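You operate a simulated robot arm through the tools that you are given. There is no shell and no other tool. Be economical: measure what you need, move in short steps, check, and stop when the job is done.

You are at the controls of a simulated two-armed robot. One attempt, no reset.

## Task
Take the yellow knob on the top of the long shelf and put it away on the top of the low table. Then turn the middle white knob to 2. Then put the yellow pad on the top of the side table. Keep to this order. Set down upright: yellow knob.
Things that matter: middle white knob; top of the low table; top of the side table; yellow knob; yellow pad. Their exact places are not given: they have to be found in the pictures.

The check looks at the end state, three seconds after you hand in, the way a careful person would. Anything else that was tipped, shoved, dropped, spilled or broken makes it a failure.

## Robot
Two 7-joint arms with two-finger parallel grippers on one trunk, on a base that drives. Base frame: it is fixed to the floor where the robot stands at the start and does not move with it; the origin is under the middle of the robot, x ahead of it, y to its left, z up; the surface under the hand at the start is at about z = 780. Units: mm, degrees, N and s.
The left shoulder is at the start at [81, 182, 1039], the right one opposite. With the tool pointing down near the work surface each hand reaches from about 320 to 760 mm from the robot's upright axis, wherever it stands, measured 20 degrees to its own side. Places, roughly: middle white knob [900, -2500, 900]; top of the low table [-1800, -2600, 800]; top of the side table [6200, -500, 800]; yellow pad [2250, -3250, 1000]. Payload 3.91 kg a hand.
The tool frame of a hand sits at the grasp point between the pads (the TCP): z along the fingers, y along the line on which they close. The tips reach 30 mm beyond it. Largest opening 110 mm; finger width 20, thickness 10; the body of the gripper, 48 by 112 mm, starts 55 mm behind the TCP.
Orientation is told as [roll, pitch, yaw] about the base's x, y, z axes, in that order, counted from this pose: with the fingers straight down and closing along the base's y, the tool's x points along the base's -x, its y along +y and its z along -z.

## Interface
- The arms move only by the tool nudge_tool. It takes "left_rows", "right_rows" or both (then of equal length, played together; a hand with none holds still); each is a list of rows, each an object (a shift or turn left out is 0, a gripper value left out holds the last) with "slide": the shift along the base's x, y, z in cm, a list of three; "turn": the turn, a rotation vector about the base's x, y, z in degrees, a list of three; "hand": the closure, from 0 (fully open) to 1 (shut). In form: [{"slide": [x, y, z], "turn": [wx, wy, wz], "hand": hand}, ...]. A call has 1 to 20 rows; each row shifts and turns the commanded pose from where the row before left it. Rows are played at 5 a second. More than 50 mm and 8.6 degrees between two rows, or a gripper value outside its range, and nothing of the call is played. A pose out of reach is approached as far as the arm can. The call stops where the force on the tool passes 40 N (or 10 N more than at its start, if that is more) or the arm is blocked; 0.2 s more then pass. Each finger travels about 72 mm/s and halts on what it meets, pressing with about 43 N; the grip force reading is that of the motor and also rises with nothing between the fingers. The clock runs only during rows and for 0.2 s after the last one: add rows that do not move to give the fingers time. The reply holds the time, the measured pose of the TCP, the force on the tool along the base axes, the opening and the grip force, in the units named above and with some noise, with the torque about the TCP (base axes, N m) and any sound that the robot's microphone picked up, and new pictures: "views" is both (left out), scene, wrist or none (wrist: the cameras of the hands that moved).
- Cameras (640 x 400 px; columns grow to the right, rows downward): "scene" is now at [229.6, -10.2, 1214.4]; the picture's right is [-0.14, -0.99, 0.00], its down [-0.63, 0.09, -0.77] and it looks along [0.76, -0.11, -0.64] (base axes); focal length 214 px, centre (320, 200). "left" rides on the left gripper at [72, -17, -103] in its tool frame; the picture's right is [0.23, 0.97, 0.00], its down [-0.76, 0.18, -0.62] and it looks along [-0.61, 0.14, 0.78] (tool axes); focal length 222 px, centre (320, 200). "right" rides on the right gripper at [72, 17, -103] in its tool frame; the picture's right is [-0.23, 0.97, 0.00], its down [-0.76, -0.18, -0.62] and it looks along [-0.61, -0.14, 0.78] (tool axes); focal length 222 px, centre (320, 200).
- raise_lower(by): slides the trunk up (or, below 0, down) by that many mm; the arms and the scene camera ride with it, the base frame stays. It gives what a move gives, with no picture.
- base_move(legs): drives the robot by 1 to 6 legs, each [ahead, left, turn to the left] in mm, mm and degrees, along the robot's own axes; the way and the turn of a leg run together, so that a leg with both is an arc; at most 1500 mm and 180 degrees a leg. The arms and the cameras ride along, it lands a little off, and it stops where it bumps. It gives what a move gives, and a new picture of the scene camera.
- head_to(pan, tilt): turns the head with the scene camera to pan (to the left, within 80 degrees either way) and tilt (down, from -29 to 69), counted from straight ahead of the robot. It gives what a move gives, and a new picture of the scene camera.
- locate(camera, pixels): there is no depth. For up to 12 entries [column, row, z] of the newest picture of that camera ("zoom" is the newest enlarged one), the place [x, y] in the base frame at which the ray of that pixel passes the height z, good to about 2 mm. The clock stands still meanwhile.
- close_up(camera, box): a new picture of the part [left, top, right, bottom] of that camera's present view, enlarged. The clock stands still meanwhile.
- finish_job(): hands the job in; it is judged then, once.

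Keep the steps short. Do not move on a guess: measure, check each grasp and each placing, and mend mistakes. In all there are 110 turns and 260 pictures (those below and enlarged ones count). Leave the grippers open and the arms clear of the work at the hand-in unless told otherwise, and finish with a single line.

The tools are called after "Request:" as name(argument=value, ...) on one line, values as JSON. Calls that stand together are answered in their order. nudge_tool: Moves the arms, as the interface text tells. Its arguments: {"type":"object","properties":{"left_rows":{"type":"array","items":{"type":"object","properties":{"slide":{"type":"array","items":{"type":"number"}},"turn":{"type":"array","items":{"type":"number"}},"hand":{"type":"number"}}}},"right_rows":{"type":"array","items":{"type":"object","properties":{"slide":{"type":"array","items":{"type":"number"}},"turn":{"type":"array","items":{"type":"number"}},"hand":{"type":"number"}}}},"views":{"type":"string","enum":["both","scene","wrist","none"]}},"required":[]} The other tools are called the same way: raise_lower (by) slides the trunk up or down; base_move (legs) drives the base; head_to (pan, tilt) turns the head that bears the scene camera; locate (camera, pixels) gives the place at which the rays of pixels pass given heights; close_up (camera, box) takes an enlarged picture of a part of a camera's view; finish_job () hands the job in.

At the start:

```text
clock: 0.0
left_ee_pos: [381.8, 200.9, 1005.1]
left_ee_rot: [-0.1, 0.0, 0.1]
left_force: [0.1, 0.4, -0.8]
left_torque: [0.0, 0.0, 0.0]
left_finger_gap: 110.3
left_grasp_force: 0.1
right_ee_pos: [393.5, -178.2, 1053.2]
right_ee_rot: [0.1, 0.0, 0.0]
right_force: [-0.2, 0.5, 0.3]
right_torque: [-0.02, 0.0, 0.01]
right_finger_gap: 110.1
right_grasp_force: 0.0
trunk travel left (down, up): [-300.0, 214.0]
robot x, y, heading: [4.1, -0.5, 0.1]
head pan, tilt: [-8.3, 39.9]
```

scene: 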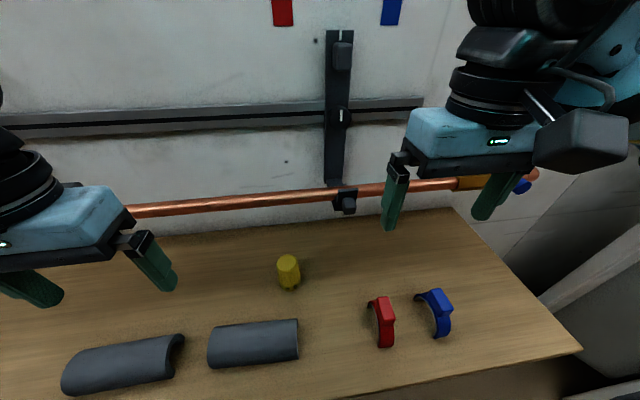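
right: 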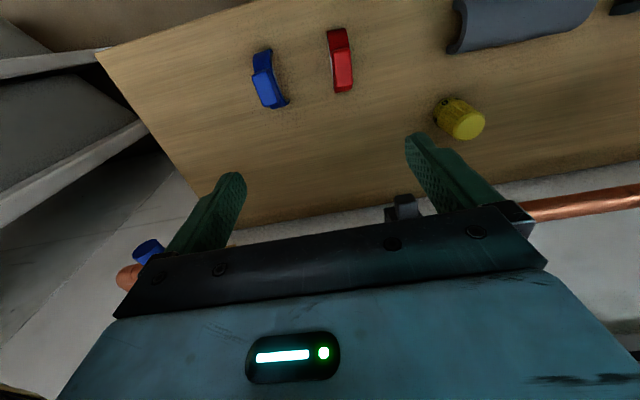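
left: 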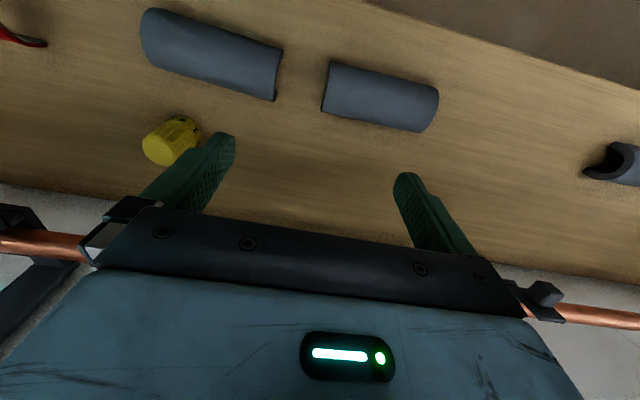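

I see a yellow knob near scene (288,270) on the wooden shelf in front. I'll enlarge it and measure it.

Request:
close_up(camera="scene", box=[240, 230, 340, 310])

Request:
locate(camera="scene", pixels=[[289, 288, 780], [288, 262, 820], [276, 270, 800], [301, 270, 800], [345, 205, 900], [375, 300, 790]])

Request:
close_up(camera="left", box=[120, 90, 240, 190])

Request:
locate(camera="left", pixels=[[185, 128, 780], [157, 150, 820]])

Request:
locate(camera="right", pixels=[[445, 110, 780], [468, 124, 820]])

```text
5.00 times, centred on (290, 270) of scene
```

zoom: 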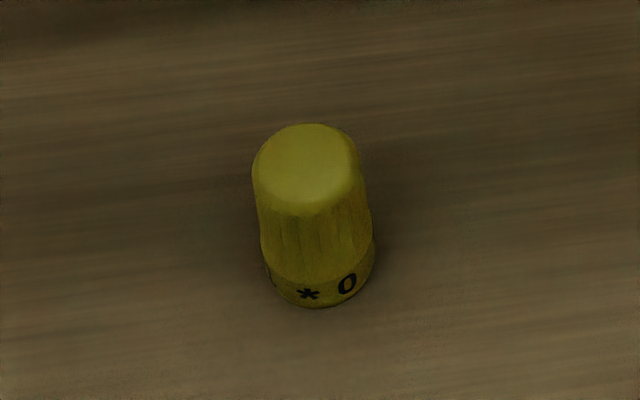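

```text
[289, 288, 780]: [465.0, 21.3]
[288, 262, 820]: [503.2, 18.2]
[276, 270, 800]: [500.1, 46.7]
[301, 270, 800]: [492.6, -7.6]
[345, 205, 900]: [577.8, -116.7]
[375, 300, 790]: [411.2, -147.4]
```

```text
4.00 times, centred on (180, 140) of left
```

zoom: 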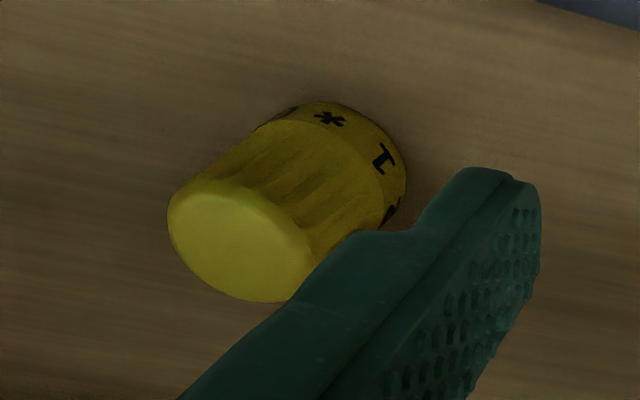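

```text
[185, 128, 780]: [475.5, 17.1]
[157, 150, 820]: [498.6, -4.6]
```

```text
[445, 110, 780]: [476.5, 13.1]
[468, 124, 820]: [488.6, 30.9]
```

The knob stands upright. I'll triangulate its top and its width from two cameras.

Request:
locate(camera="scene", pixels=[[287.4, 263, 840], [287.4, 263, 850], [287.4, 263, 830], [291, 291, 780], [279, 280, 785], [301, 280, 785]])

Request:
locate(camera="left", pixels=[[160, 150, 830], [160, 150, 840], [160, 150, 850], [183, 116, 780]])

Request:
locate(camera="right", pixels=[[468, 124, 830], [468, 124, 840], [468, 124, 850]])

```text
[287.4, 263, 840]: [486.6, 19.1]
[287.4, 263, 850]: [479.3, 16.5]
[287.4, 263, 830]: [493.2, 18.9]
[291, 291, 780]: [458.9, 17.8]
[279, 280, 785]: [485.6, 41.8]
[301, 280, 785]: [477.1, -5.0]
```

```text
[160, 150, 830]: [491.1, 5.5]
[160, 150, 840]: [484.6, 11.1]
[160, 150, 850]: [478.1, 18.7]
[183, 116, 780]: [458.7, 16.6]
```

```text
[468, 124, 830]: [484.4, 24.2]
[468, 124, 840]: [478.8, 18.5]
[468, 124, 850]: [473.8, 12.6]
```

Knob: centre ≈ (481,17), about 46 mm across, top ≈ 845. I'll take the left hand over it and check before going down.

Request:
nudge_tool(left_rows=[{"slide": [2.5, -4, 0]}, {"slide": [2.5, -4, 0]}, {"slide": [2.5, -4, 0]}, {"slide": [2.4, -4, 0]}, {"slide": [0, -2.4, -4]}, {"slide": [0, 0, -4]}, {"slide": [0, 0, 0]}])

```text
clock: 1.6
left_ee_pos: [479.7, 18.3, 925.3]
left_ee_rot: [-0.2, 0.0, 0.1]
left_force: [1.0, 0.0, 0.0]
left_torque: [-0.03, 0.01, -0.03]
left_finger_gap: 109.9
left_grasp_force: 0.1
right_ee_pos: [393.6, -177.6, 1051.6]
right_ee_rot: [0.1, 0.1, 0.0]
right_force: [-0.3, -0.5, 0.0]
right_torque: [0.01, 0.04, -0.03]
right_finger_gap: 110.0
right_grasp_force: 0.0
trunk travel left (down, up): [-300.0, 214.0]
robot x, y, heading: [-0.0, -4.1, 0.0]
head pan, tilt: [-8.3, 39.9]
```

scene: 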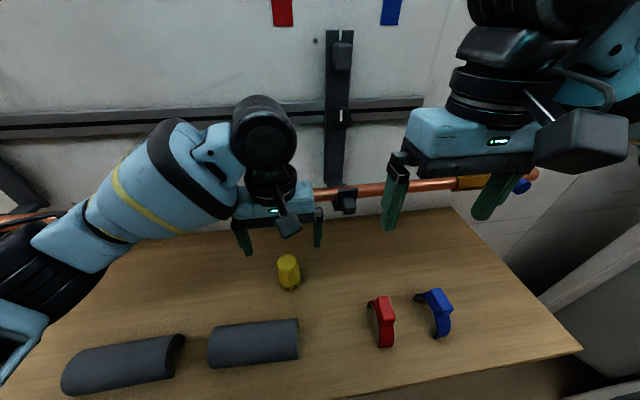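
left: 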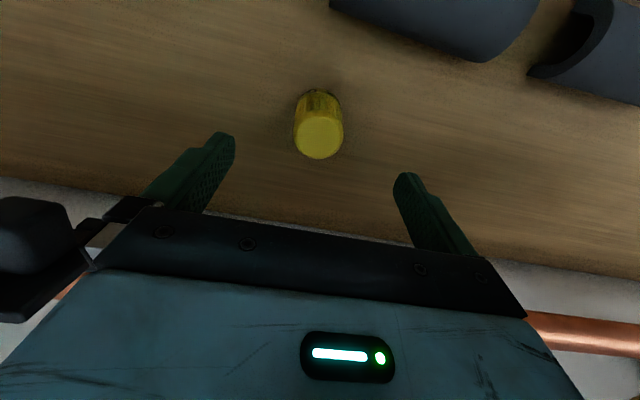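

Left hand is above the knob; the copper pipe's bracket looks close to the hand on the left of its picture. I'll check knob and bracket positions.

Request:
locate(camera="left", pixels=[[320, 139, 845], [320, 92, 780], [318, 125, 815], [40, 230, 900], [90, 265, 900], [600, 340, 900]])

Request:
close_up(camera="scene", box=[220, 150, 380, 250])

Request:
locate(camera="right", pixels=[[400, 200, 900], [580, 205, 900], [580, 205, 950]])

Request:
locate(camera="scene", pixels=[[346, 205, 850], [360, 190, 900], [360, 190, 950], [288, 261, 845]])

```text
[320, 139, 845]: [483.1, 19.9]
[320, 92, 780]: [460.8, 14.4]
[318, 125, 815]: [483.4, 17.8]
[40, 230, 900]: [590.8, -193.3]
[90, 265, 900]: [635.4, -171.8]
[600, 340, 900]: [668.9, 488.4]
```

```text
4.00 times, centred on (300, 200) of scene
```

zoom: 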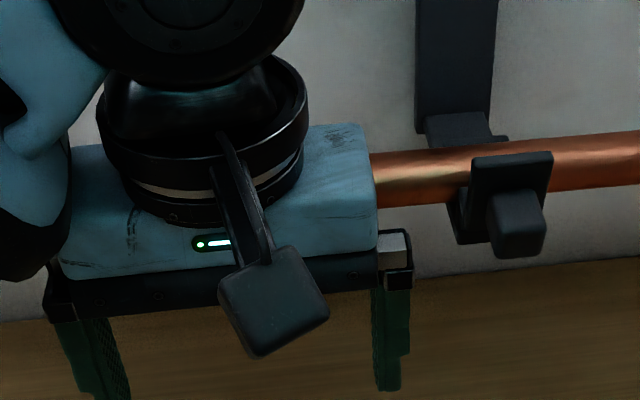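

```text
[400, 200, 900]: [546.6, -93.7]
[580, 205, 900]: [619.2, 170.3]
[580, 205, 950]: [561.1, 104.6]
```

```text
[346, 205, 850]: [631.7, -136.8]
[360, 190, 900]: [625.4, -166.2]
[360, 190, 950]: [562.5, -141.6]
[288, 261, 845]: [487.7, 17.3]
```

Pipe is ~70+ mm beyond the hand; knob centre ≈ (483,18). Going down straight and closing.

Request:
nudge_tool(left_rows=[{"slide": [0.3, 0, -3.5]}, {"slide": [0, 0, -3.5]}, {"slide": [0, 0, -3.2]}, {"hand": 0}, {"hand": 0.45}, {"hand": 0.6}, {"hand": 0.75}, {"hand": 0.75}, {"hand": 0.75}])

```text
clock: 3.6
left_ee_pos: [483.3, 18.1, 823.6]
left_ee_rot: [-0.1, 0.1, 0.0]
left_force: [0.0, 0.7, 0.1]
left_torque: [0.02, 0.01, 0.0]
left_finger_gap: 45.1
left_grasp_force: 43.1
right_ee_pos: [393.7, -178.4, 1052.6]
right_ee_rot: [0.1, 0.0, -0.2]
right_force: [0.3, 0.5, 1.0]
right_torque: [0.01, -0.02, -0.01]
right_finger_gap: 110.1
right_grasp_force: 0.0
trunk travel left (down, up): [-300.0, 214.0]
robot x, y, heading: [-5.2, 4.9, -0.2]
head pan, tilt: [-8.3, 39.9]
```

scene: 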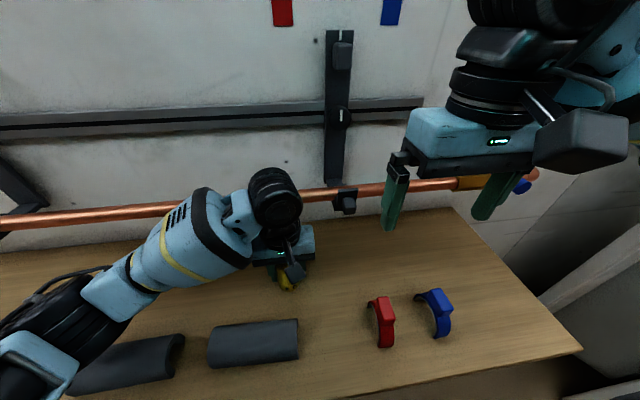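
left: 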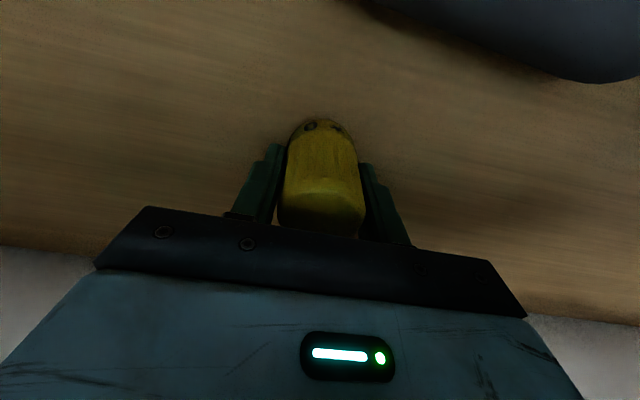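

Gripped at 45 mm. Now lift straight up and draw the hand back to its side for driving.

Request:
nudge_tool(left_rows=[{"slide": [0, 0, 3]}, {"slide": [0, 0, 4]}, {"slide": [0, 0, 4]}, {"slide": [0, 0, 4]}, {"slide": [0, 0, 4]}, {"slide": [-2.5, 4.5, 0]}, {"slide": [-2.5, 4.5, 0]}, {"slide": [-2.5, 4.5, 0]}, {"slide": [-2.5, 4.5, 0]}, {}])

Request:
head_to(pan=-75, tilt=15)

Request:
head_to(pan=75, tilt=15)

```text
refused: row 6 steps farther than a row can; nothing moved
```

```text
clock: 5.0
left_ee_pos: [482.5, 18.2, 824.3]
left_ee_rot: [-0.1, 0.0, 0.0]
left_force: [0.1, 0.0, 0.2]
left_torque: [0.0, 0.0, 0.03]
left_finger_gap: 45.3
left_grasp_force: 43.2
right_ee_pos: [393.3, -178.1, 1053.9]
right_ee_rot: [0.1, 0.0, -0.1]
right_force: [0.1, 0.4, 0.2]
right_torque: [-0.01, 0.01, -0.04]
right_finger_gap: 110.1
right_grasp_force: 0.0
trunk travel left (down, up): [-300.0, 214.0]
robot x, y, heading: [-5.5, 1.2, -0.1]
head pan, tilt: [-75.0, 15.0]
```

scene: 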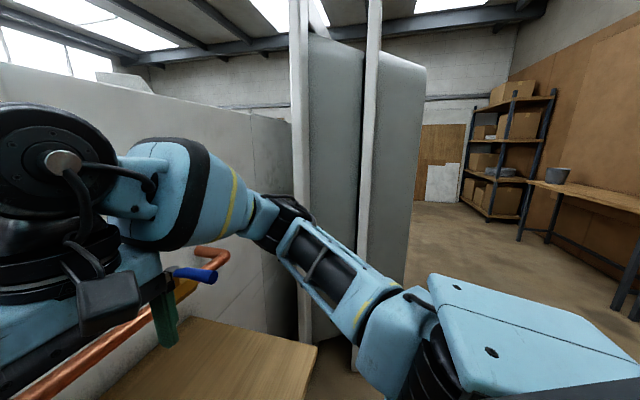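

```text
clock: 7.3
left_ee_pos: [483.5, 18.6, 824.2]
left_ee_rot: [-0.1, 0.0, 0.1]
left_force: [0.7, 0.8, 0.5]
left_torque: [0.08, 0.02, -0.03]
left_finger_gap: 45.4
left_grasp_force: 42.9
right_ee_pos: [393.9, -178.2, 1053.8]
right_ee_rot: [0.2, -0.1, -0.1]
right_force: [-0.2, 0.9, -0.6]
right_torque: [0.03, 0.02, 0.0]
right_finger_gap: 110.1
right_grasp_force: 0.1
trunk travel left (down, up): [-300.0, 214.0]
robot x, y, heading: [0.0, -2.3, -0.3]
head pan, tilt: [75.0, 15.0]
```

scene: 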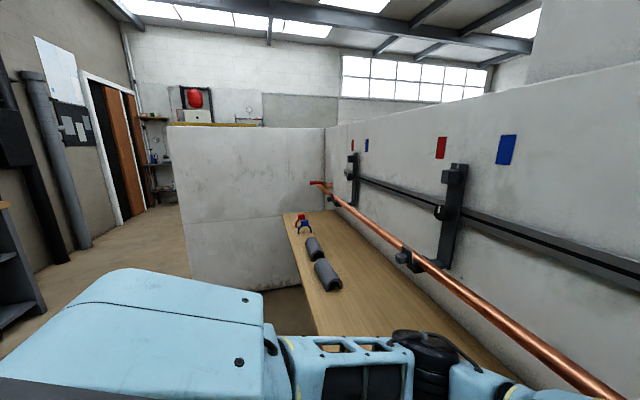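

The lift was refused (row too long). I repeat with shorter rows.

Request:
nudge_tool(left_rows=[{"slide": [0, 0, 3]}, {"slide": [0, 0, 4]}, {"slide": [0, 0, 4]}, {"slide": [0, 0, 4]}, {"slide": [0, 0, 4]}, {"slide": [-2.2, 4, 0]}, {"slide": [-2.2, 4, 0]}, {"slide": [-2.2, 4, 0]}, {"slide": [-2.2, 4, 0]}, {}], views="wrist")

```text
clock: 9.5
left_ee_pos: [395.4, 181.1, 1013.9]
left_ee_rot: [0.1, 0.1, 0.1]
left_force: [0.4, -0.4, -1.1]
left_torque: [0.0, 0.01, 0.02]
left_finger_gap: 45.2
left_grasp_force: 42.9
right_ee_pos: [393.8, -178.8, 1052.3]
right_ee_rot: [0.1, -0.1, -0.2]
right_force: [-0.4, 0.2, 0.2]
right_torque: [0.0, 0.01, 0.01]
right_finger_gap: 109.7
right_grasp_force: 0.1
trunk travel left (down, up): [-300.0, 214.0]
robot x, y, heading: [8.0, -2.8, 0.0]
head pan, tilt: [75.0, 15.0]
```

left: 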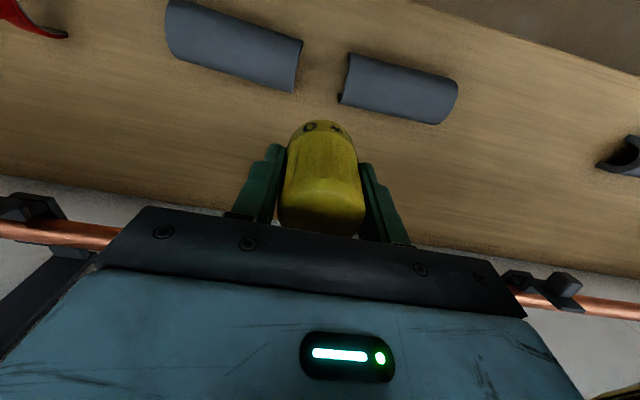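

Knob is held (45 mm). I back away from the shelf 500 mm and turn right 90° to look along −y.

Request:
base_move(legs=[[-500, 0, 0], [0, 0, -90]])

Request:
head_to(pan=0, tilt=15)

Request:
head_to(pan=60, tilt=15)

Request:
head_to(pan=-60, tilt=15)

```text
clock: 16.3
left_ee_pos: [-315.4, -398.2, 1012.9]
left_ee_rot: [-0.1, 0.1, -90.1]
left_force: [0.4, 0.6, -0.4]
left_torque: [-0.01, -0.04, -0.01]
left_finger_gap: 45.3
left_grasp_force: 42.9
right_ee_pos: [-673.1, -394.2, 1052.1]
right_ee_rot: [0.2, -0.1, -90.3]
right_force: [0.3, -0.8, -0.1]
right_torque: [-0.01, 0.01, 0.0]
right_finger_gap: 110.0
right_grasp_force: 0.1
trunk travel left (down, up): [-300.0, 214.0]
robot x, y, heading: [-493.9, 0.6, -90.1]
head pan, tilt: [75.0, 15.0]
```

scene: 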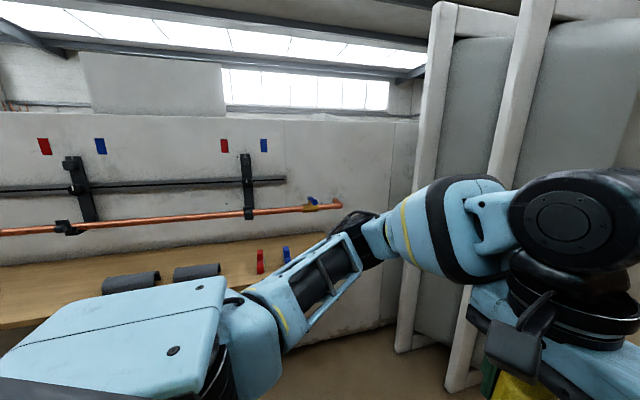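

```text
clock: 17.8
left_ee_pos: [-314.4, -398.5, 1013.2]
left_ee_rot: [-0.1, 0.0, -90.1]
left_force: [-1.3, 0.5, -1.3]
left_torque: [0.03, -0.01, -0.01]
left_finger_gap: 45.1
left_grasp_force: 43.3
right_ee_pos: [-672.9, -394.0, 1052.9]
right_ee_rot: [0.1, 0.1, -90.3]
right_force: [0.1, 0.8, -0.4]
right_torque: [0.01, 0.0, 0.01]
right_finger_gap: 110.0
right_grasp_force: 0.0
trunk travel left (down, up): [-300.0, 214.0]
robot x, y, heading: [-488.2, 0.6, -90.2]
head pan, tilt: [0.0, 15.0]
```

scene: 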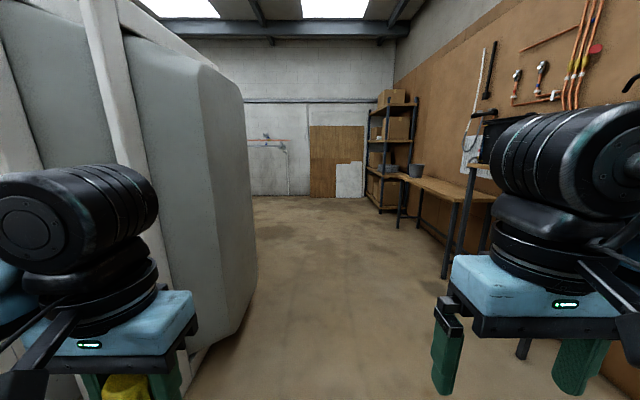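

```text
clock: 19.1
left_ee_pos: [-315.0, -397.9, 1011.7]
left_ee_rot: [-0.1, 0.0, -90.1]
left_force: [-0.3, -0.1, -1.4]
left_torque: [0.0, -0.01, 0.01]
left_finger_gap: 44.9
left_grasp_force: 43.5
right_ee_pos: [-674.2, -394.3, 1052.3]
right_ee_rot: [0.1, 0.0, -90.4]
right_force: [-0.1, 0.0, 0.0]
right_torque: [-0.03, 0.0, 0.04]
right_finger_gap: 110.1
right_grasp_force: 0.0
trunk travel left (down, up): [-300.0, 214.0]
robot x, y, heading: [-497.4, 0.5, -90.2]
head pan, tilt: [60.0, 15.0]
```

scene: 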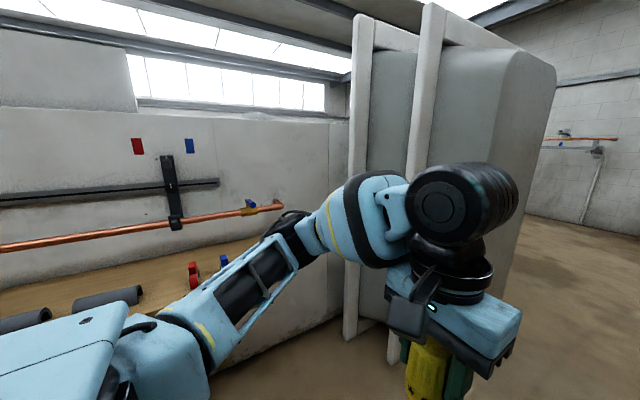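

```text
clock: 21.1
left_ee_pos: [-314.6, -397.5, 1012.4]
left_ee_rot: [-0.1, 0.0, -90.1]
left_force: [-0.3, 0.0, -1.4]
left_torque: [0.03, 0.0, 0.02]
left_finger_gap: 45.0
left_grasp_force: 43.0
right_ee_pos: [-673.4, -395.2, 1053.1]
right_ee_rot: [0.1, -0.1, -90.3]
right_force: [-0.7, 0.7, 0.2]
right_torque: [0.02, -0.06, 0.03]
right_finger_gap: 109.9
right_grasp_force: 0.0
trunk travel left (down, up): [-300.0, 214.0]
robot x, y, heading: [-495.9, -4.1, -90.1]
head pan, tilt: [-60.0, 15.0]
```

scene: 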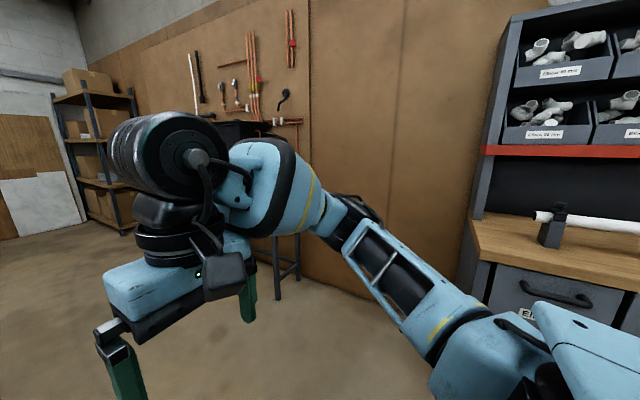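

I see the aisle along −y, a grey panel on the left, tables on the right. The low table seems to be at (437,181) with a bowl. I'll look straight ahead and measure.

Request:
head_to(pan=-15, tilt=20)

```text
clock: 22.2
left_ee_pos: [-314.1, -396.8, 1014.0]
left_ee_rot: [-0.2, 0.0, -90.0]
left_force: [-1.1, 0.1, -1.1]
left_torque: [-0.01, -0.02, 0.02]
left_finger_gap: 45.1
left_grasp_force: 42.9
right_ee_pos: [-672.3, -393.4, 1051.0]
right_ee_rot: [0.1, 0.0, -90.2]
right_force: [-0.2, -0.6, 0.5]
right_torque: [-0.01, 0.03, -0.04]
right_finger_gap: 110.1
right_grasp_force: 0.0
trunk travel left (down, up): [-300.0, 214.0]
robot x, y, heading: [-490.9, -2.4, -90.0]
head pan, tilt: [-15.0, 20.0]
```

scene: 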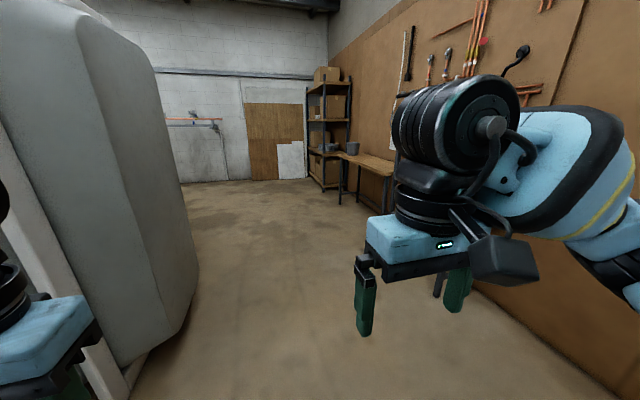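

Request:
locate(camera="scene", pixels=[[198, 270, 0], [125, 368, 0], [340, 203, 0], [338, 158, 800], [393, 175, 800], [342, 154, 800], [322, 186, 0], [190, 182, 0], [357, 200, 0], [353, 155, 800]])

Request:
close_up(camera="scene", box=[290, 100, 450, 200])

Request:
close_up(camera="scene", box=[150, 90, 310, 190])

```text
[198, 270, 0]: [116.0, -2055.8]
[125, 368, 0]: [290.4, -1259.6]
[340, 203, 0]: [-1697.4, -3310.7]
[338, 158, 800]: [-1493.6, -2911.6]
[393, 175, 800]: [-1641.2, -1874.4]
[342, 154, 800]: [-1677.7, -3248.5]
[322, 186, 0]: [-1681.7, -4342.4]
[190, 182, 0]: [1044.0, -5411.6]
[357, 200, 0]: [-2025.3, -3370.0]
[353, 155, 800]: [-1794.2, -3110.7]
```

```text
4.00 times, centred on (370, 150) of scene
```

zoom: 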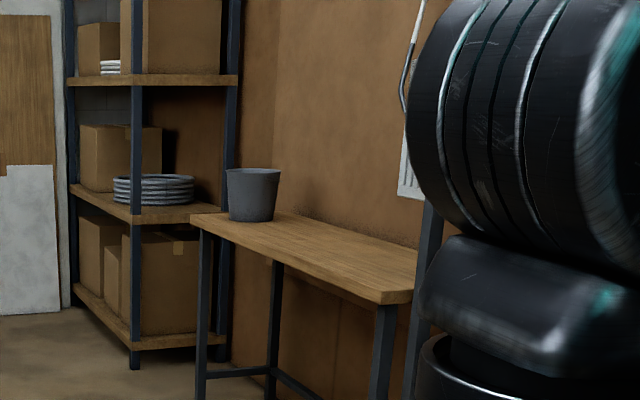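

```text
4.00 times, centred on (230, 140) of scene
```

zoom: 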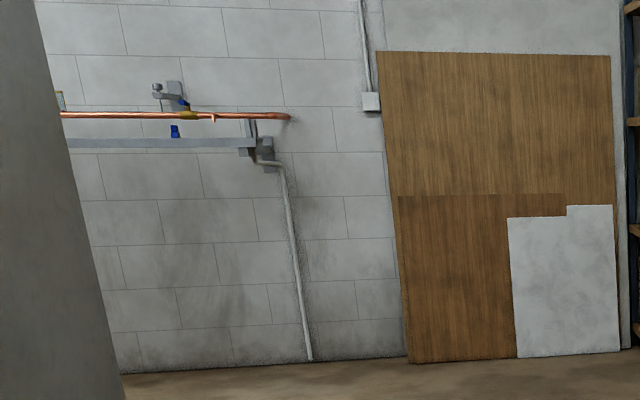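

Low table: front edge x≈−1550, y −1870…−3150. I drive down the aisle to about (−790,−2500) and turn to face it.

Request:
base_move(legs=[[1250, 0, 0], [1250, -300, 0], [0, 0, -90]])

Request:
head_to(pan=0, tilt=30)

```text
clock: 25.8
left_ee_pos: [-316.8, -1045.5, 1014.5]
left_ee_rot: [0.4, 0.1, -88.7]
left_force: [-0.4, 0.9, -0.5]
left_torque: [-0.02, 0.02, -0.01]
left_finger_gap: 44.8
left_grasp_force: 42.7
right_ee_pos: [-678.6, -1045.7, 1055.1]
right_ee_rot: [0.4, -0.3, -89.6]
right_force: [0.1, -0.4, -0.4]
right_torque: [0.0, 0.0, 0.02]
right_finger_gap: 109.9
right_grasp_force: 0.0
trunk travel left (down, up): [-300.0, 214.0]
robot x, y, heading: [-493.8, -662.5, -89.3]
head pan, tilt: [-15.0, 20.0]
stopped in leg 1: the robot was blocked; the commanded pose is now the measured one
```

scene: 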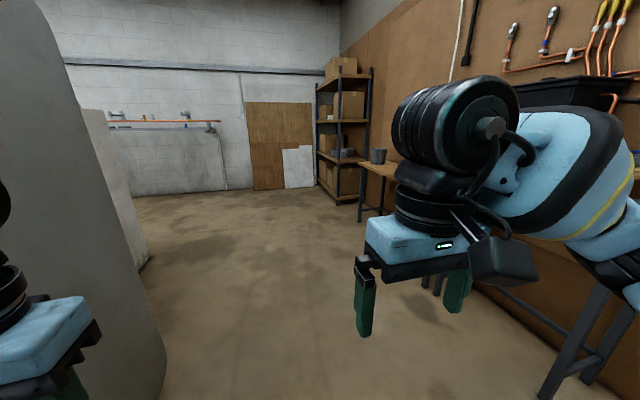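

```text
clock: 26.6
left_ee_pos: [-315.7, -1047.2, 1015.1]
left_ee_rot: [0.4, 0.2, -88.8]
left_force: [-0.1, 0.8, -0.7]
left_torque: [-0.01, -0.01, -0.02]
left_finger_gap: 45.0
left_grasp_force: 43.5
right_ee_pos: [-677.8, -1046.0, 1054.2]
right_ee_rot: [0.4, -0.4, -89.6]
right_force: [0.0, -1.1, 0.3]
right_torque: [0.0, -0.01, 0.0]
right_finger_gap: 110.2
right_grasp_force: 0.0
trunk travel left (down, up): [-300.0, 214.0]
robot x, y, heading: [-500.5, -656.6, -89.4]
head pan, tilt: [0.0, 30.0]
```

scene: 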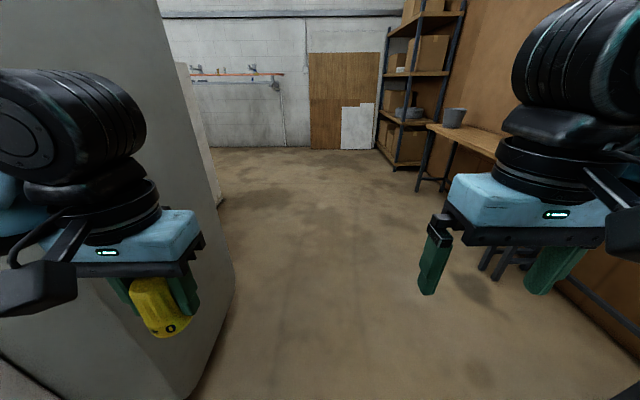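

Blocked, most likely the left side against the grey panel. I back 100, then look right for clearance before strafing.

Request:
base_move(legs=[[-150, 0, 0]])

Request:
head_to(pan=-45, tilt=40)

Request:
head_to(pan=45, tilt=40)

```text
clock: 28.0
left_ee_pos: [-310.2, -902.5, 1009.5]
left_ee_rot: [0.0, 0.7, -88.9]
left_force: [-0.1, 1.1, -1.4]
left_torque: [0.01, -0.01, 0.03]
left_finger_gap: 45.0
left_grasp_force: 43.3
right_ee_pos: [-671.7, -903.3, 1050.9]
right_ee_rot: [0.0, 0.1, -89.5]
right_force: [-1.0, 0.1, 0.4]
right_torque: [-0.02, -0.01, -0.01]
right_finger_gap: 110.2
right_grasp_force: 0.1
trunk travel left (down, up): [-300.0, 214.0]
robot x, y, heading: [-498.2, -506.6, -89.9]
head pan, tilt: [0.0, 30.0]
```

scene: 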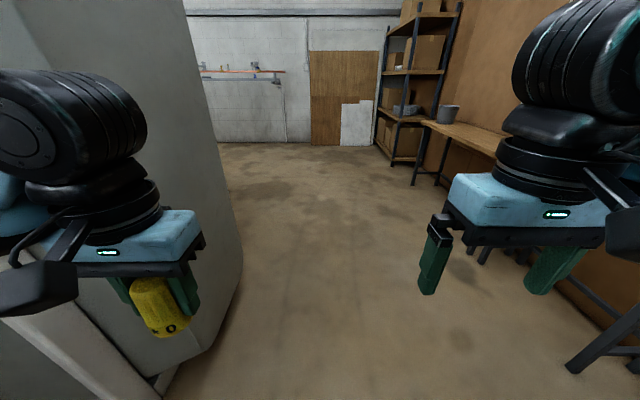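

```text
clock: 29.1
left_ee_pos: [-311.2, -904.2, 1010.0]
left_ee_rot: [0.0, 0.7, -89.0]
left_force: [-0.5, 0.4, -1.6]
left_torque: [0.0, -0.02, 0.01]
left_finger_gap: 44.9
left_grasp_force: 42.7
right_ee_pos: [-671.8, -903.1, 1051.4]
right_ee_rot: [0.0, 0.1, -89.5]
right_force: [-1.0, -0.9, -0.6]
right_torque: [-0.01, 0.01, 0.01]
right_finger_gap: 110.3
right_grasp_force: 0.1
trunk travel left (down, up): [-300.0, 214.0]
robot x, y, heading: [-495.9, -508.0, -89.6]
head pan, tilt: [-45.0, 40.0]
```

scene: 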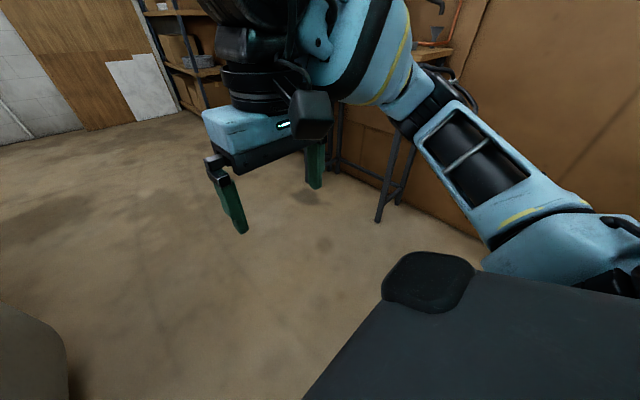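

```text
clock: 30.8
left_ee_pos: [-310.9, -903.7, 1010.4]
left_ee_rot: [0.0, 0.9, -88.9]
left_force: [0.5, -1.2, -0.9]
left_torque: [-0.02, -0.01, -0.01]
left_finger_gap: 44.6
left_grasp_force: 43.2
right_ee_pos: [-672.5, -903.4, 1051.8]
right_ee_rot: [-0.1, 0.1, -89.5]
right_force: [-0.5, 0.8, 0.4]
right_torque: [0.0, 0.0, 0.03]
right_finger_gap: 109.9
right_grasp_force: 0.1
trunk travel left (down, up): [-300.0, 214.0]
robot x, y, heading: [-499.7, -510.3, -89.6]
head pan, tilt: [45.0, 40.0]
```

scene: 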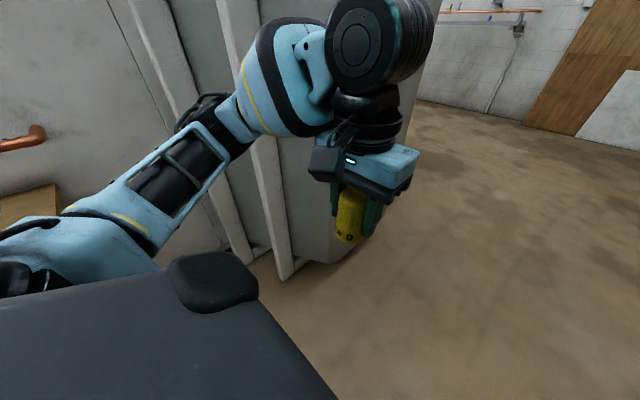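

Right side is clear (bench legs at x≈−1700). Strafe right 350, then forward in legs to y≈−2500, then turn right 90°.

Request:
base_move(legs=[[0, -330, 0], [1000, 0, 0], [1000, 0, 0], [0, 0, -90]])

Request:
head_to(pan=0, tilt=30)

```text
clock: 47.6
left_ee_pos: [-1217.7, -2692.1, 1009.2]
left_ee_rot: [-0.1, 0.7, -179.2]
left_force: [0.1, 0.3, -2.2]
left_torque: [0.05, 0.01, 0.01]
left_finger_gap: 43.9
left_grasp_force: 42.8
right_ee_pos: [-1215.0, -2330.4, 1051.9]
right_ee_rot: [0.0, 0.1, -180.0]
right_force: [0.3, -0.2, -0.1]
right_torque: [0.01, 0.0, 0.04]
right_finger_gap: 110.3
right_grasp_force: 0.0
trunk travel left (down, up): [-300.0, 214.0]
robot x, y, heading: [-820.7, -2510.3, -179.8]
head pan, tilt: [45.0, 40.0]
```

scene: 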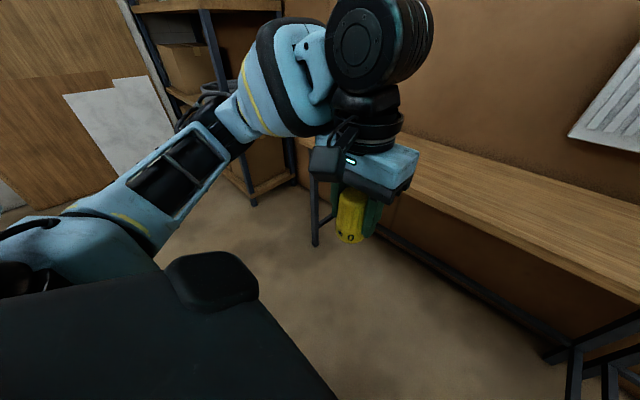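

```text
clock: 48.7
left_ee_pos: [-1217.1, -2692.6, 1009.9]
left_ee_rot: [-0.1, 0.7, -179.2]
left_force: [1.1, 0.3, -0.8]
left_torque: [-0.02, -0.03, 0.0]
left_finger_gap: 44.2
left_grasp_force: 42.6
right_ee_pos: [-1215.7, -2331.2, 1051.5]
right_ee_rot: [0.0, 0.1, -179.9]
right_force: [0.5, 0.0, -0.5]
right_torque: [0.02, -0.02, 0.02]
right_finger_gap: 109.8
right_grasp_force: 0.0
trunk travel left (down, up): [-300.0, 214.0]
robot x, y, heading: [-819.2, -2509.9, -179.9]
head pan, tilt: [0.0, 30.0]
```

scene: 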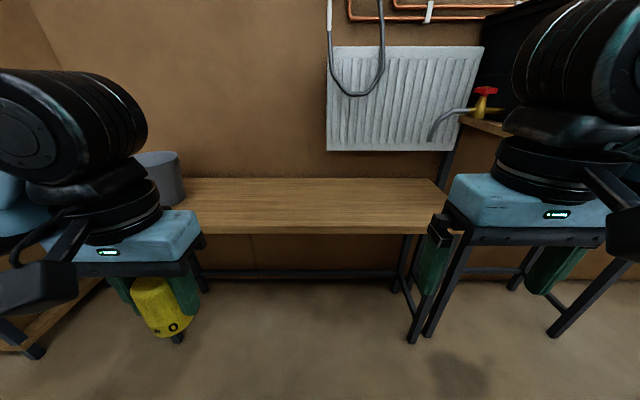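

Low table in front, clear at its middle. I measure front edge and leg to judge its height.

Request:
locate(camera="scene", pixels=[[411, 340, 0], [449, 231, 780], [449, 231, 700], [449, 231, 600], [430, 180, 780], [430, 180, 700], [300, 234, 780], [300, 234, 700], [160, 205, 780], [392, 290, 0]])

Request:
close_up(camera="scene", box=[340, 160, 500, 260])

Request:
head_to(pan=20, tilt=40)

```text
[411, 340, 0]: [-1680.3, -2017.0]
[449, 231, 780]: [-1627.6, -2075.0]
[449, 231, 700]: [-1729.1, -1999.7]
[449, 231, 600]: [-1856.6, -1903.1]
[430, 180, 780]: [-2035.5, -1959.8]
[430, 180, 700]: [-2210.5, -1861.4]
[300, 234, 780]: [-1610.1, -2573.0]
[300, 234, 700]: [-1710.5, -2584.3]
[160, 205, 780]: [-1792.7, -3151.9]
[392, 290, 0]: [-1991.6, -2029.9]
```

```text
4.00 times, centred on (420, 210) of scene
```

zoom: 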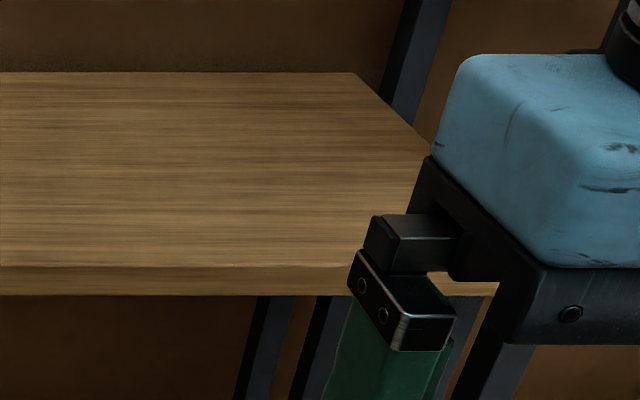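

```text
clock: 49.5
left_ee_pos: [-1215.9, -2692.5, 1010.4]
left_ee_rot: [0.0, 0.9, -179.3]
left_force: [0.3, 1.0, -0.8]
left_torque: [-0.03, 0.01, -0.01]
left_finger_gap: 44.2
left_grasp_force: 43.3
right_ee_pos: [-1215.8, -2330.4, 1051.5]
right_ee_rot: [0.0, 0.1, -179.9]
right_force: [-0.2, 0.5, 0.5]
right_torque: [-0.02, -0.03, -0.02]
right_finger_gap: 109.8
right_grasp_force: 0.0
trunk travel left (down, up): [-300.0, 214.0]
robot x, y, heading: [-824.2, -2507.7, -180.0]
head pan, tilt: [20.0, 40.0]
```

scene: 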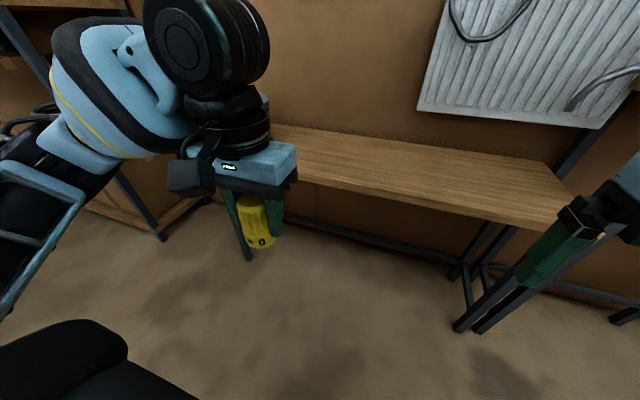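

Table front edge x≈−1630, depth ~400, height near 780. I drive ahead 420 and look down.

Request:
base_move(legs=[[420, 0, 0]])

Request:
head_to(pan=10, tilt=45)

Request:
nudge_tool(left_rows=[{}], views="wrist")

```text
clock: 52.1
left_ee_pos: [-1638.1, -2686.5, 1009.5]
left_ee_rot: [0.0, 0.8, -179.6]
left_force: [-0.5, 0.4, -1.5]
left_torque: [0.0, 0.0, 0.04]
left_finger_gap: 44.2
left_grasp_force: 43.0
right_ee_pos: [-1631.9, -2325.6, 1051.4]
right_ee_rot: [0.1, 0.1, 179.5]
right_force: [-0.5, -0.9, -0.1]
right_torque: [-0.03, -0.03, 0.03]
right_finger_gap: 109.9
right_grasp_force: 0.0
trunk travel left (down, up): [-300.0, 214.0]
robot x, y, heading: [-1236.2, -2510.9, 179.5]
head pan, tilt: [20.0, 40.0]
```

scene: 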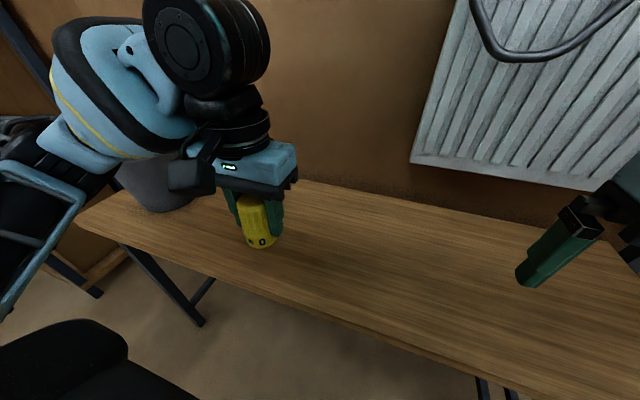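

```text
clock: 52.8
left_ee_pos: [-1638.8, -2687.6, 1009.4]
left_ee_rot: [0.0, 0.7, -179.7]
left_force: [0.3, 0.1, -1.3]
left_torque: [0.0, 0.0, -0.04]
left_finger_gap: 43.8
left_grasp_force: 43.2
right_ee_pos: [-1632.6, -2325.6, 1052.0]
right_ee_rot: [0.0, 0.0, 179.5]
right_force: [0.2, 0.3, -0.4]
right_torque: [0.04, 0.0, 0.0]
right_finger_gap: 110.1
right_grasp_force: 0.1
trunk travel left (down, up): [-300.0, 214.0]
robot x, y, heading: [-1244.0, -2504.7, 179.4]
head pan, tilt: [10.0, 45.0]
```

scene: 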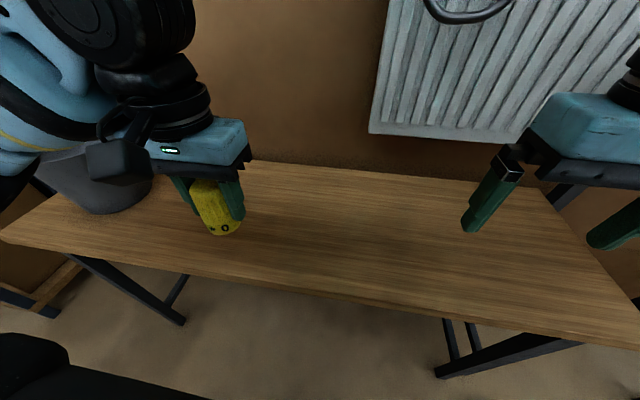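

```text
clock: 53.2
left_ee_pos: [-1638.2, -2686.2, 1009.2]
left_ee_rot: [0.1, 0.7, -179.7]
left_force: [0.1, 0.6, -1.3]
left_torque: [-0.02, 0.01, -0.02]
left_finger_gap: 44.0
left_grasp_force: 43.1
right_ee_pos: [-1631.7, -2325.1, 1052.4]
right_ee_rot: [0.0, 0.1, 179.4]
right_force: [0.0, 0.2, -0.6]
right_torque: [-0.01, 0.01, -0.01]
right_finger_gap: 109.9
right_grasp_force: 0.1
trunk travel left (down, up): [-300.0, 214.0]
robot x, y, heading: [-1241.8, -2505.2, 179.3]
head pan, tilt: [10.0, 45.0]
```

left: 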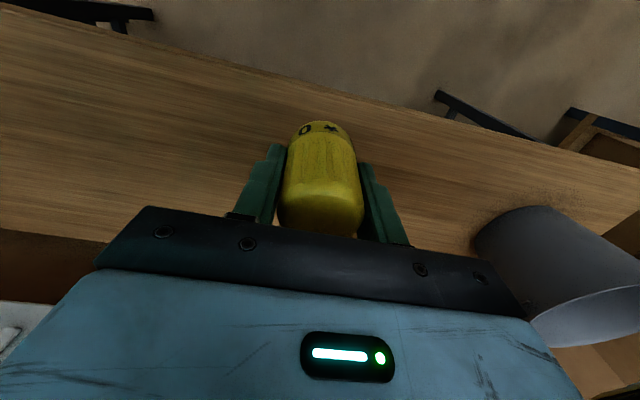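

I compare the front edge seen from both cameras to settle the table height, and the bucket place.

Request:
locate(camera="scene", pixels=[[240, 273, 740], [240, 273, 780], [240, 273, 820], [300, 166, 780], [100, 212, 780], [150, 190, 780]])

Request:
locate(camera="left", pixels=[[420, 113, 740], [420, 113, 780], [420, 113, 820], [50, 236, 780], [475, 245, 780], [500, 215, 780]])

Request:
close_up(camera="left", box=[340, 60, 500, 160])

Request:
close_up(camera="scene", box=[160, 220, 320, 320])

```text
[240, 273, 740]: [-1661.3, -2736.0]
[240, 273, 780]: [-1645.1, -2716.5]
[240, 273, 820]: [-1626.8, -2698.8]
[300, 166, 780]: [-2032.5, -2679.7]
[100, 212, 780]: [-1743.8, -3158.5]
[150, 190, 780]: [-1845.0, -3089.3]
```

```text
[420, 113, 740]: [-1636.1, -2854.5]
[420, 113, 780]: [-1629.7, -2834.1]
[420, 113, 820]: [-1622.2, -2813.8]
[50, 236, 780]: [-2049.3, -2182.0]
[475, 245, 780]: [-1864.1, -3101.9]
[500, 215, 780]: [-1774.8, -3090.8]
```

```text
4.00 times, centred on (420, 110) of left
```

zoom: 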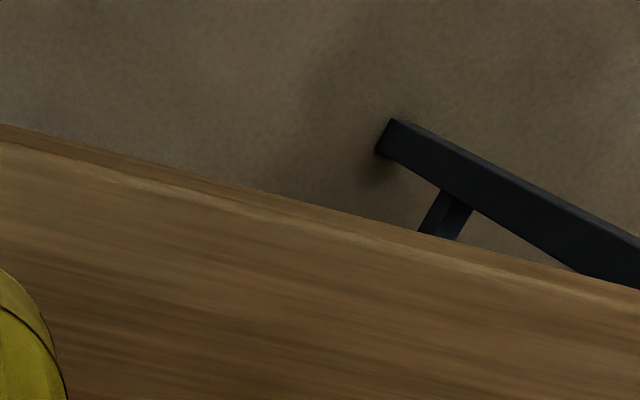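

```text
4.00 times, centred on (240, 270) of scene
```

zoom: 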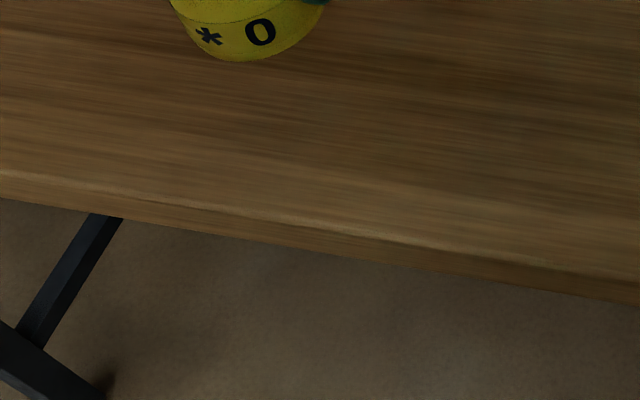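

Surface ≈780, bucket 400 mm away. Move the knob forward 150 mm over the table's middle, then lower.

Request:
nudge_tool(left_rows=[{"slide": [-4, 1, 0]}, {"slide": [-4, 1, 0]}, {"slide": [-4, 1, 0]}, {"slide": [-3, 1, 0]}, {"slide": [0, 0, -4]}, {"slide": [0, 0, -4]}, {"slide": [0, 0, -4]}, {"slide": [0, 0, -3]}, {}])

```text
clock: 55.2
left_ee_pos: [-1790.1, -2645.0, 860.6]
left_ee_rot: [-0.1, 0.7, -179.7]
left_force: [1.1, 0.2, -1.2]
left_torque: [0.01, -0.01, -0.03]
left_finger_gap: 43.9
left_grasp_force: 43.0
right_ee_pos: [-1632.0, -2325.6, 1053.0]
right_ee_rot: [0.0, 0.1, 179.5]
right_force: [1.0, -0.1, 0.3]
right_torque: [0.01, -0.01, -0.02]
right_finger_gap: 110.0
right_grasp_force: 0.0
trunk travel left (down, up): [-300.0, 214.0]
robot x, y, heading: [-1241.1, -2503.0, 179.5]
head pan, tilt: [10.0, 45.0]
```

scene: 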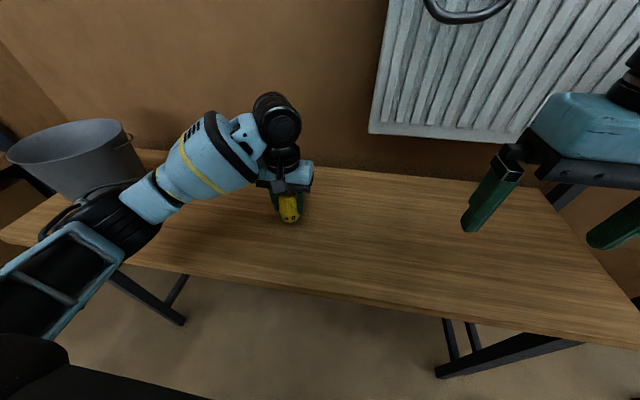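
left: 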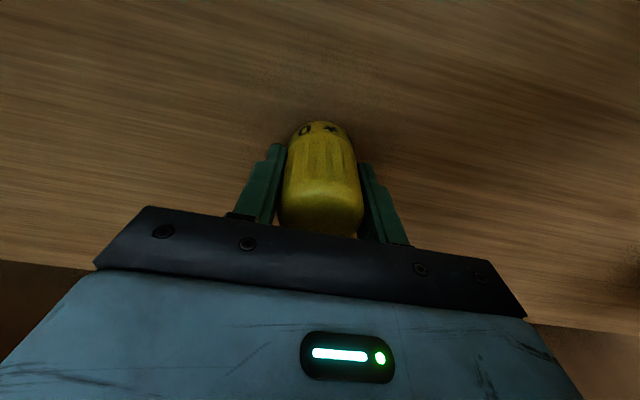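

Still above the surface by ~30 mm. Lowering in small steps, watching force.

Request:
nudge_tool(left_rows=[{"slide": [0, 0, -1]}, {"slide": [0, 0, -1]}, {"slide": [0, 0, -0.6]}, {}], views="wrist")

```text
clock: 56.2
left_ee_pos: [-1789.3, -2645.9, 839.7]
left_ee_rot: [-0.1, 0.2, -179.7]
left_force: [-2.9, -4.4, 36.0]
left_torque: [-0.2, 0.06, -0.35]
left_finger_gap: 43.8
left_grasp_force: 43.1
right_ee_pos: [-1630.0, -2325.2, 1052.5]
right_ee_rot: [0.0, 0.1, 179.5]
right_force: [0.1, 0.5, -0.1]
right_torque: [-0.01, 0.02, 0.0]
right_finger_gap: 109.9
right_grasp_force: 0.0
trunk travel left (down, up): [-300.0, 214.0]
robot x, y, heading: [-1241.7, -2503.7, 179.1]
head pan, tilt: [10.0, 45.0]
```

left: 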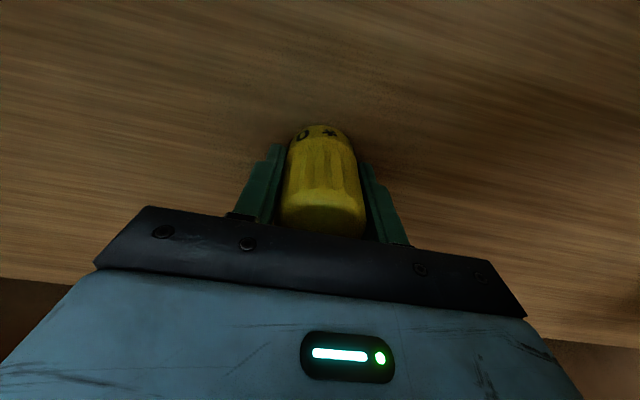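

Contact (36 N). Ease up 4 mm, then open slowly.

Request:
nudge_tool(left_rows=[{"slide": [0, 0, 0.2]}, {"slide": [0, 0, 0.2]}, {}], views="none")

```text
clock: 57.0
left_ee_pos: [-1788.5, -2646.3, 838.7]
left_ee_rot: [-0.1, 0.7, -179.7]
left_force: [-7.7, 0.2, 17.8]
left_torque: [0.07, 0.66, -0.01]
left_finger_gap: 43.6
left_grasp_force: 43.7
right_ee_pos: [-1631.3, -2324.7, 1051.8]
right_ee_rot: [0.0, 0.2, 179.5]
right_force: [0.9, -1.0, -0.1]
right_torque: [0.02, 0.01, 0.0]
right_finger_gap: 110.2
right_grasp_force: 0.2
trunk travel left (down, up): [-300.0, 214.0]
robot x, y, heading: [-1238.8, -2506.2, 179.6]
head pan, tilt: [10.0, 45.0]
```

Request:
nudge_tool(left_rows=[{"slide": [0, 0, 0.2]}, {"hand": 0.6}, {"hand": 0.5}, {"hand": 0.4}, {"hand": 0.2}, {"hand": 0}, {"hand": 0}, {}], views="wrist")

```text
clock: 58.8
left_ee_pos: [-1787.9, -2646.5, 840.8]
left_ee_rot: [0.1, 0.7, -179.8]
left_force: [0.6, -0.9, -0.4]
left_torque: [0.02, 0.0, -0.02]
left_finger_gap: 110.0
left_grasp_force: 0.1
right_ee_pos: [-1631.7, -2325.6, 1052.9]
right_ee_rot: [-0.1, 0.2, 179.5]
right_force: [0.3, 0.1, 0.1]
right_torque: [0.0, -0.02, 0.01]
right_finger_gap: 109.9
right_grasp_force: 0.1
trunk travel left (down, up): [-300.0, 214.0]
robot x, y, heading: [-1239.2, -2508.0, 179.2]
head pan, tilt: [10.0, 45.0]
```

left: 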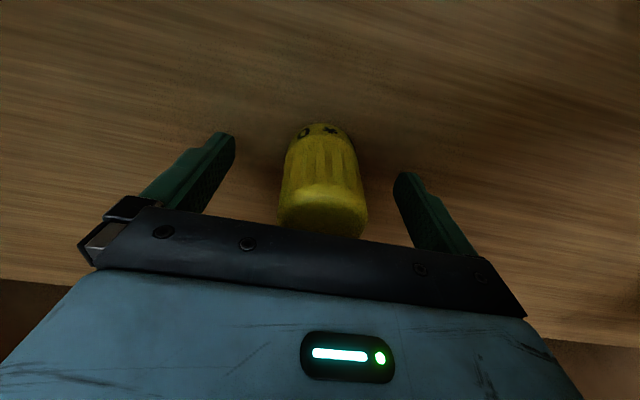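

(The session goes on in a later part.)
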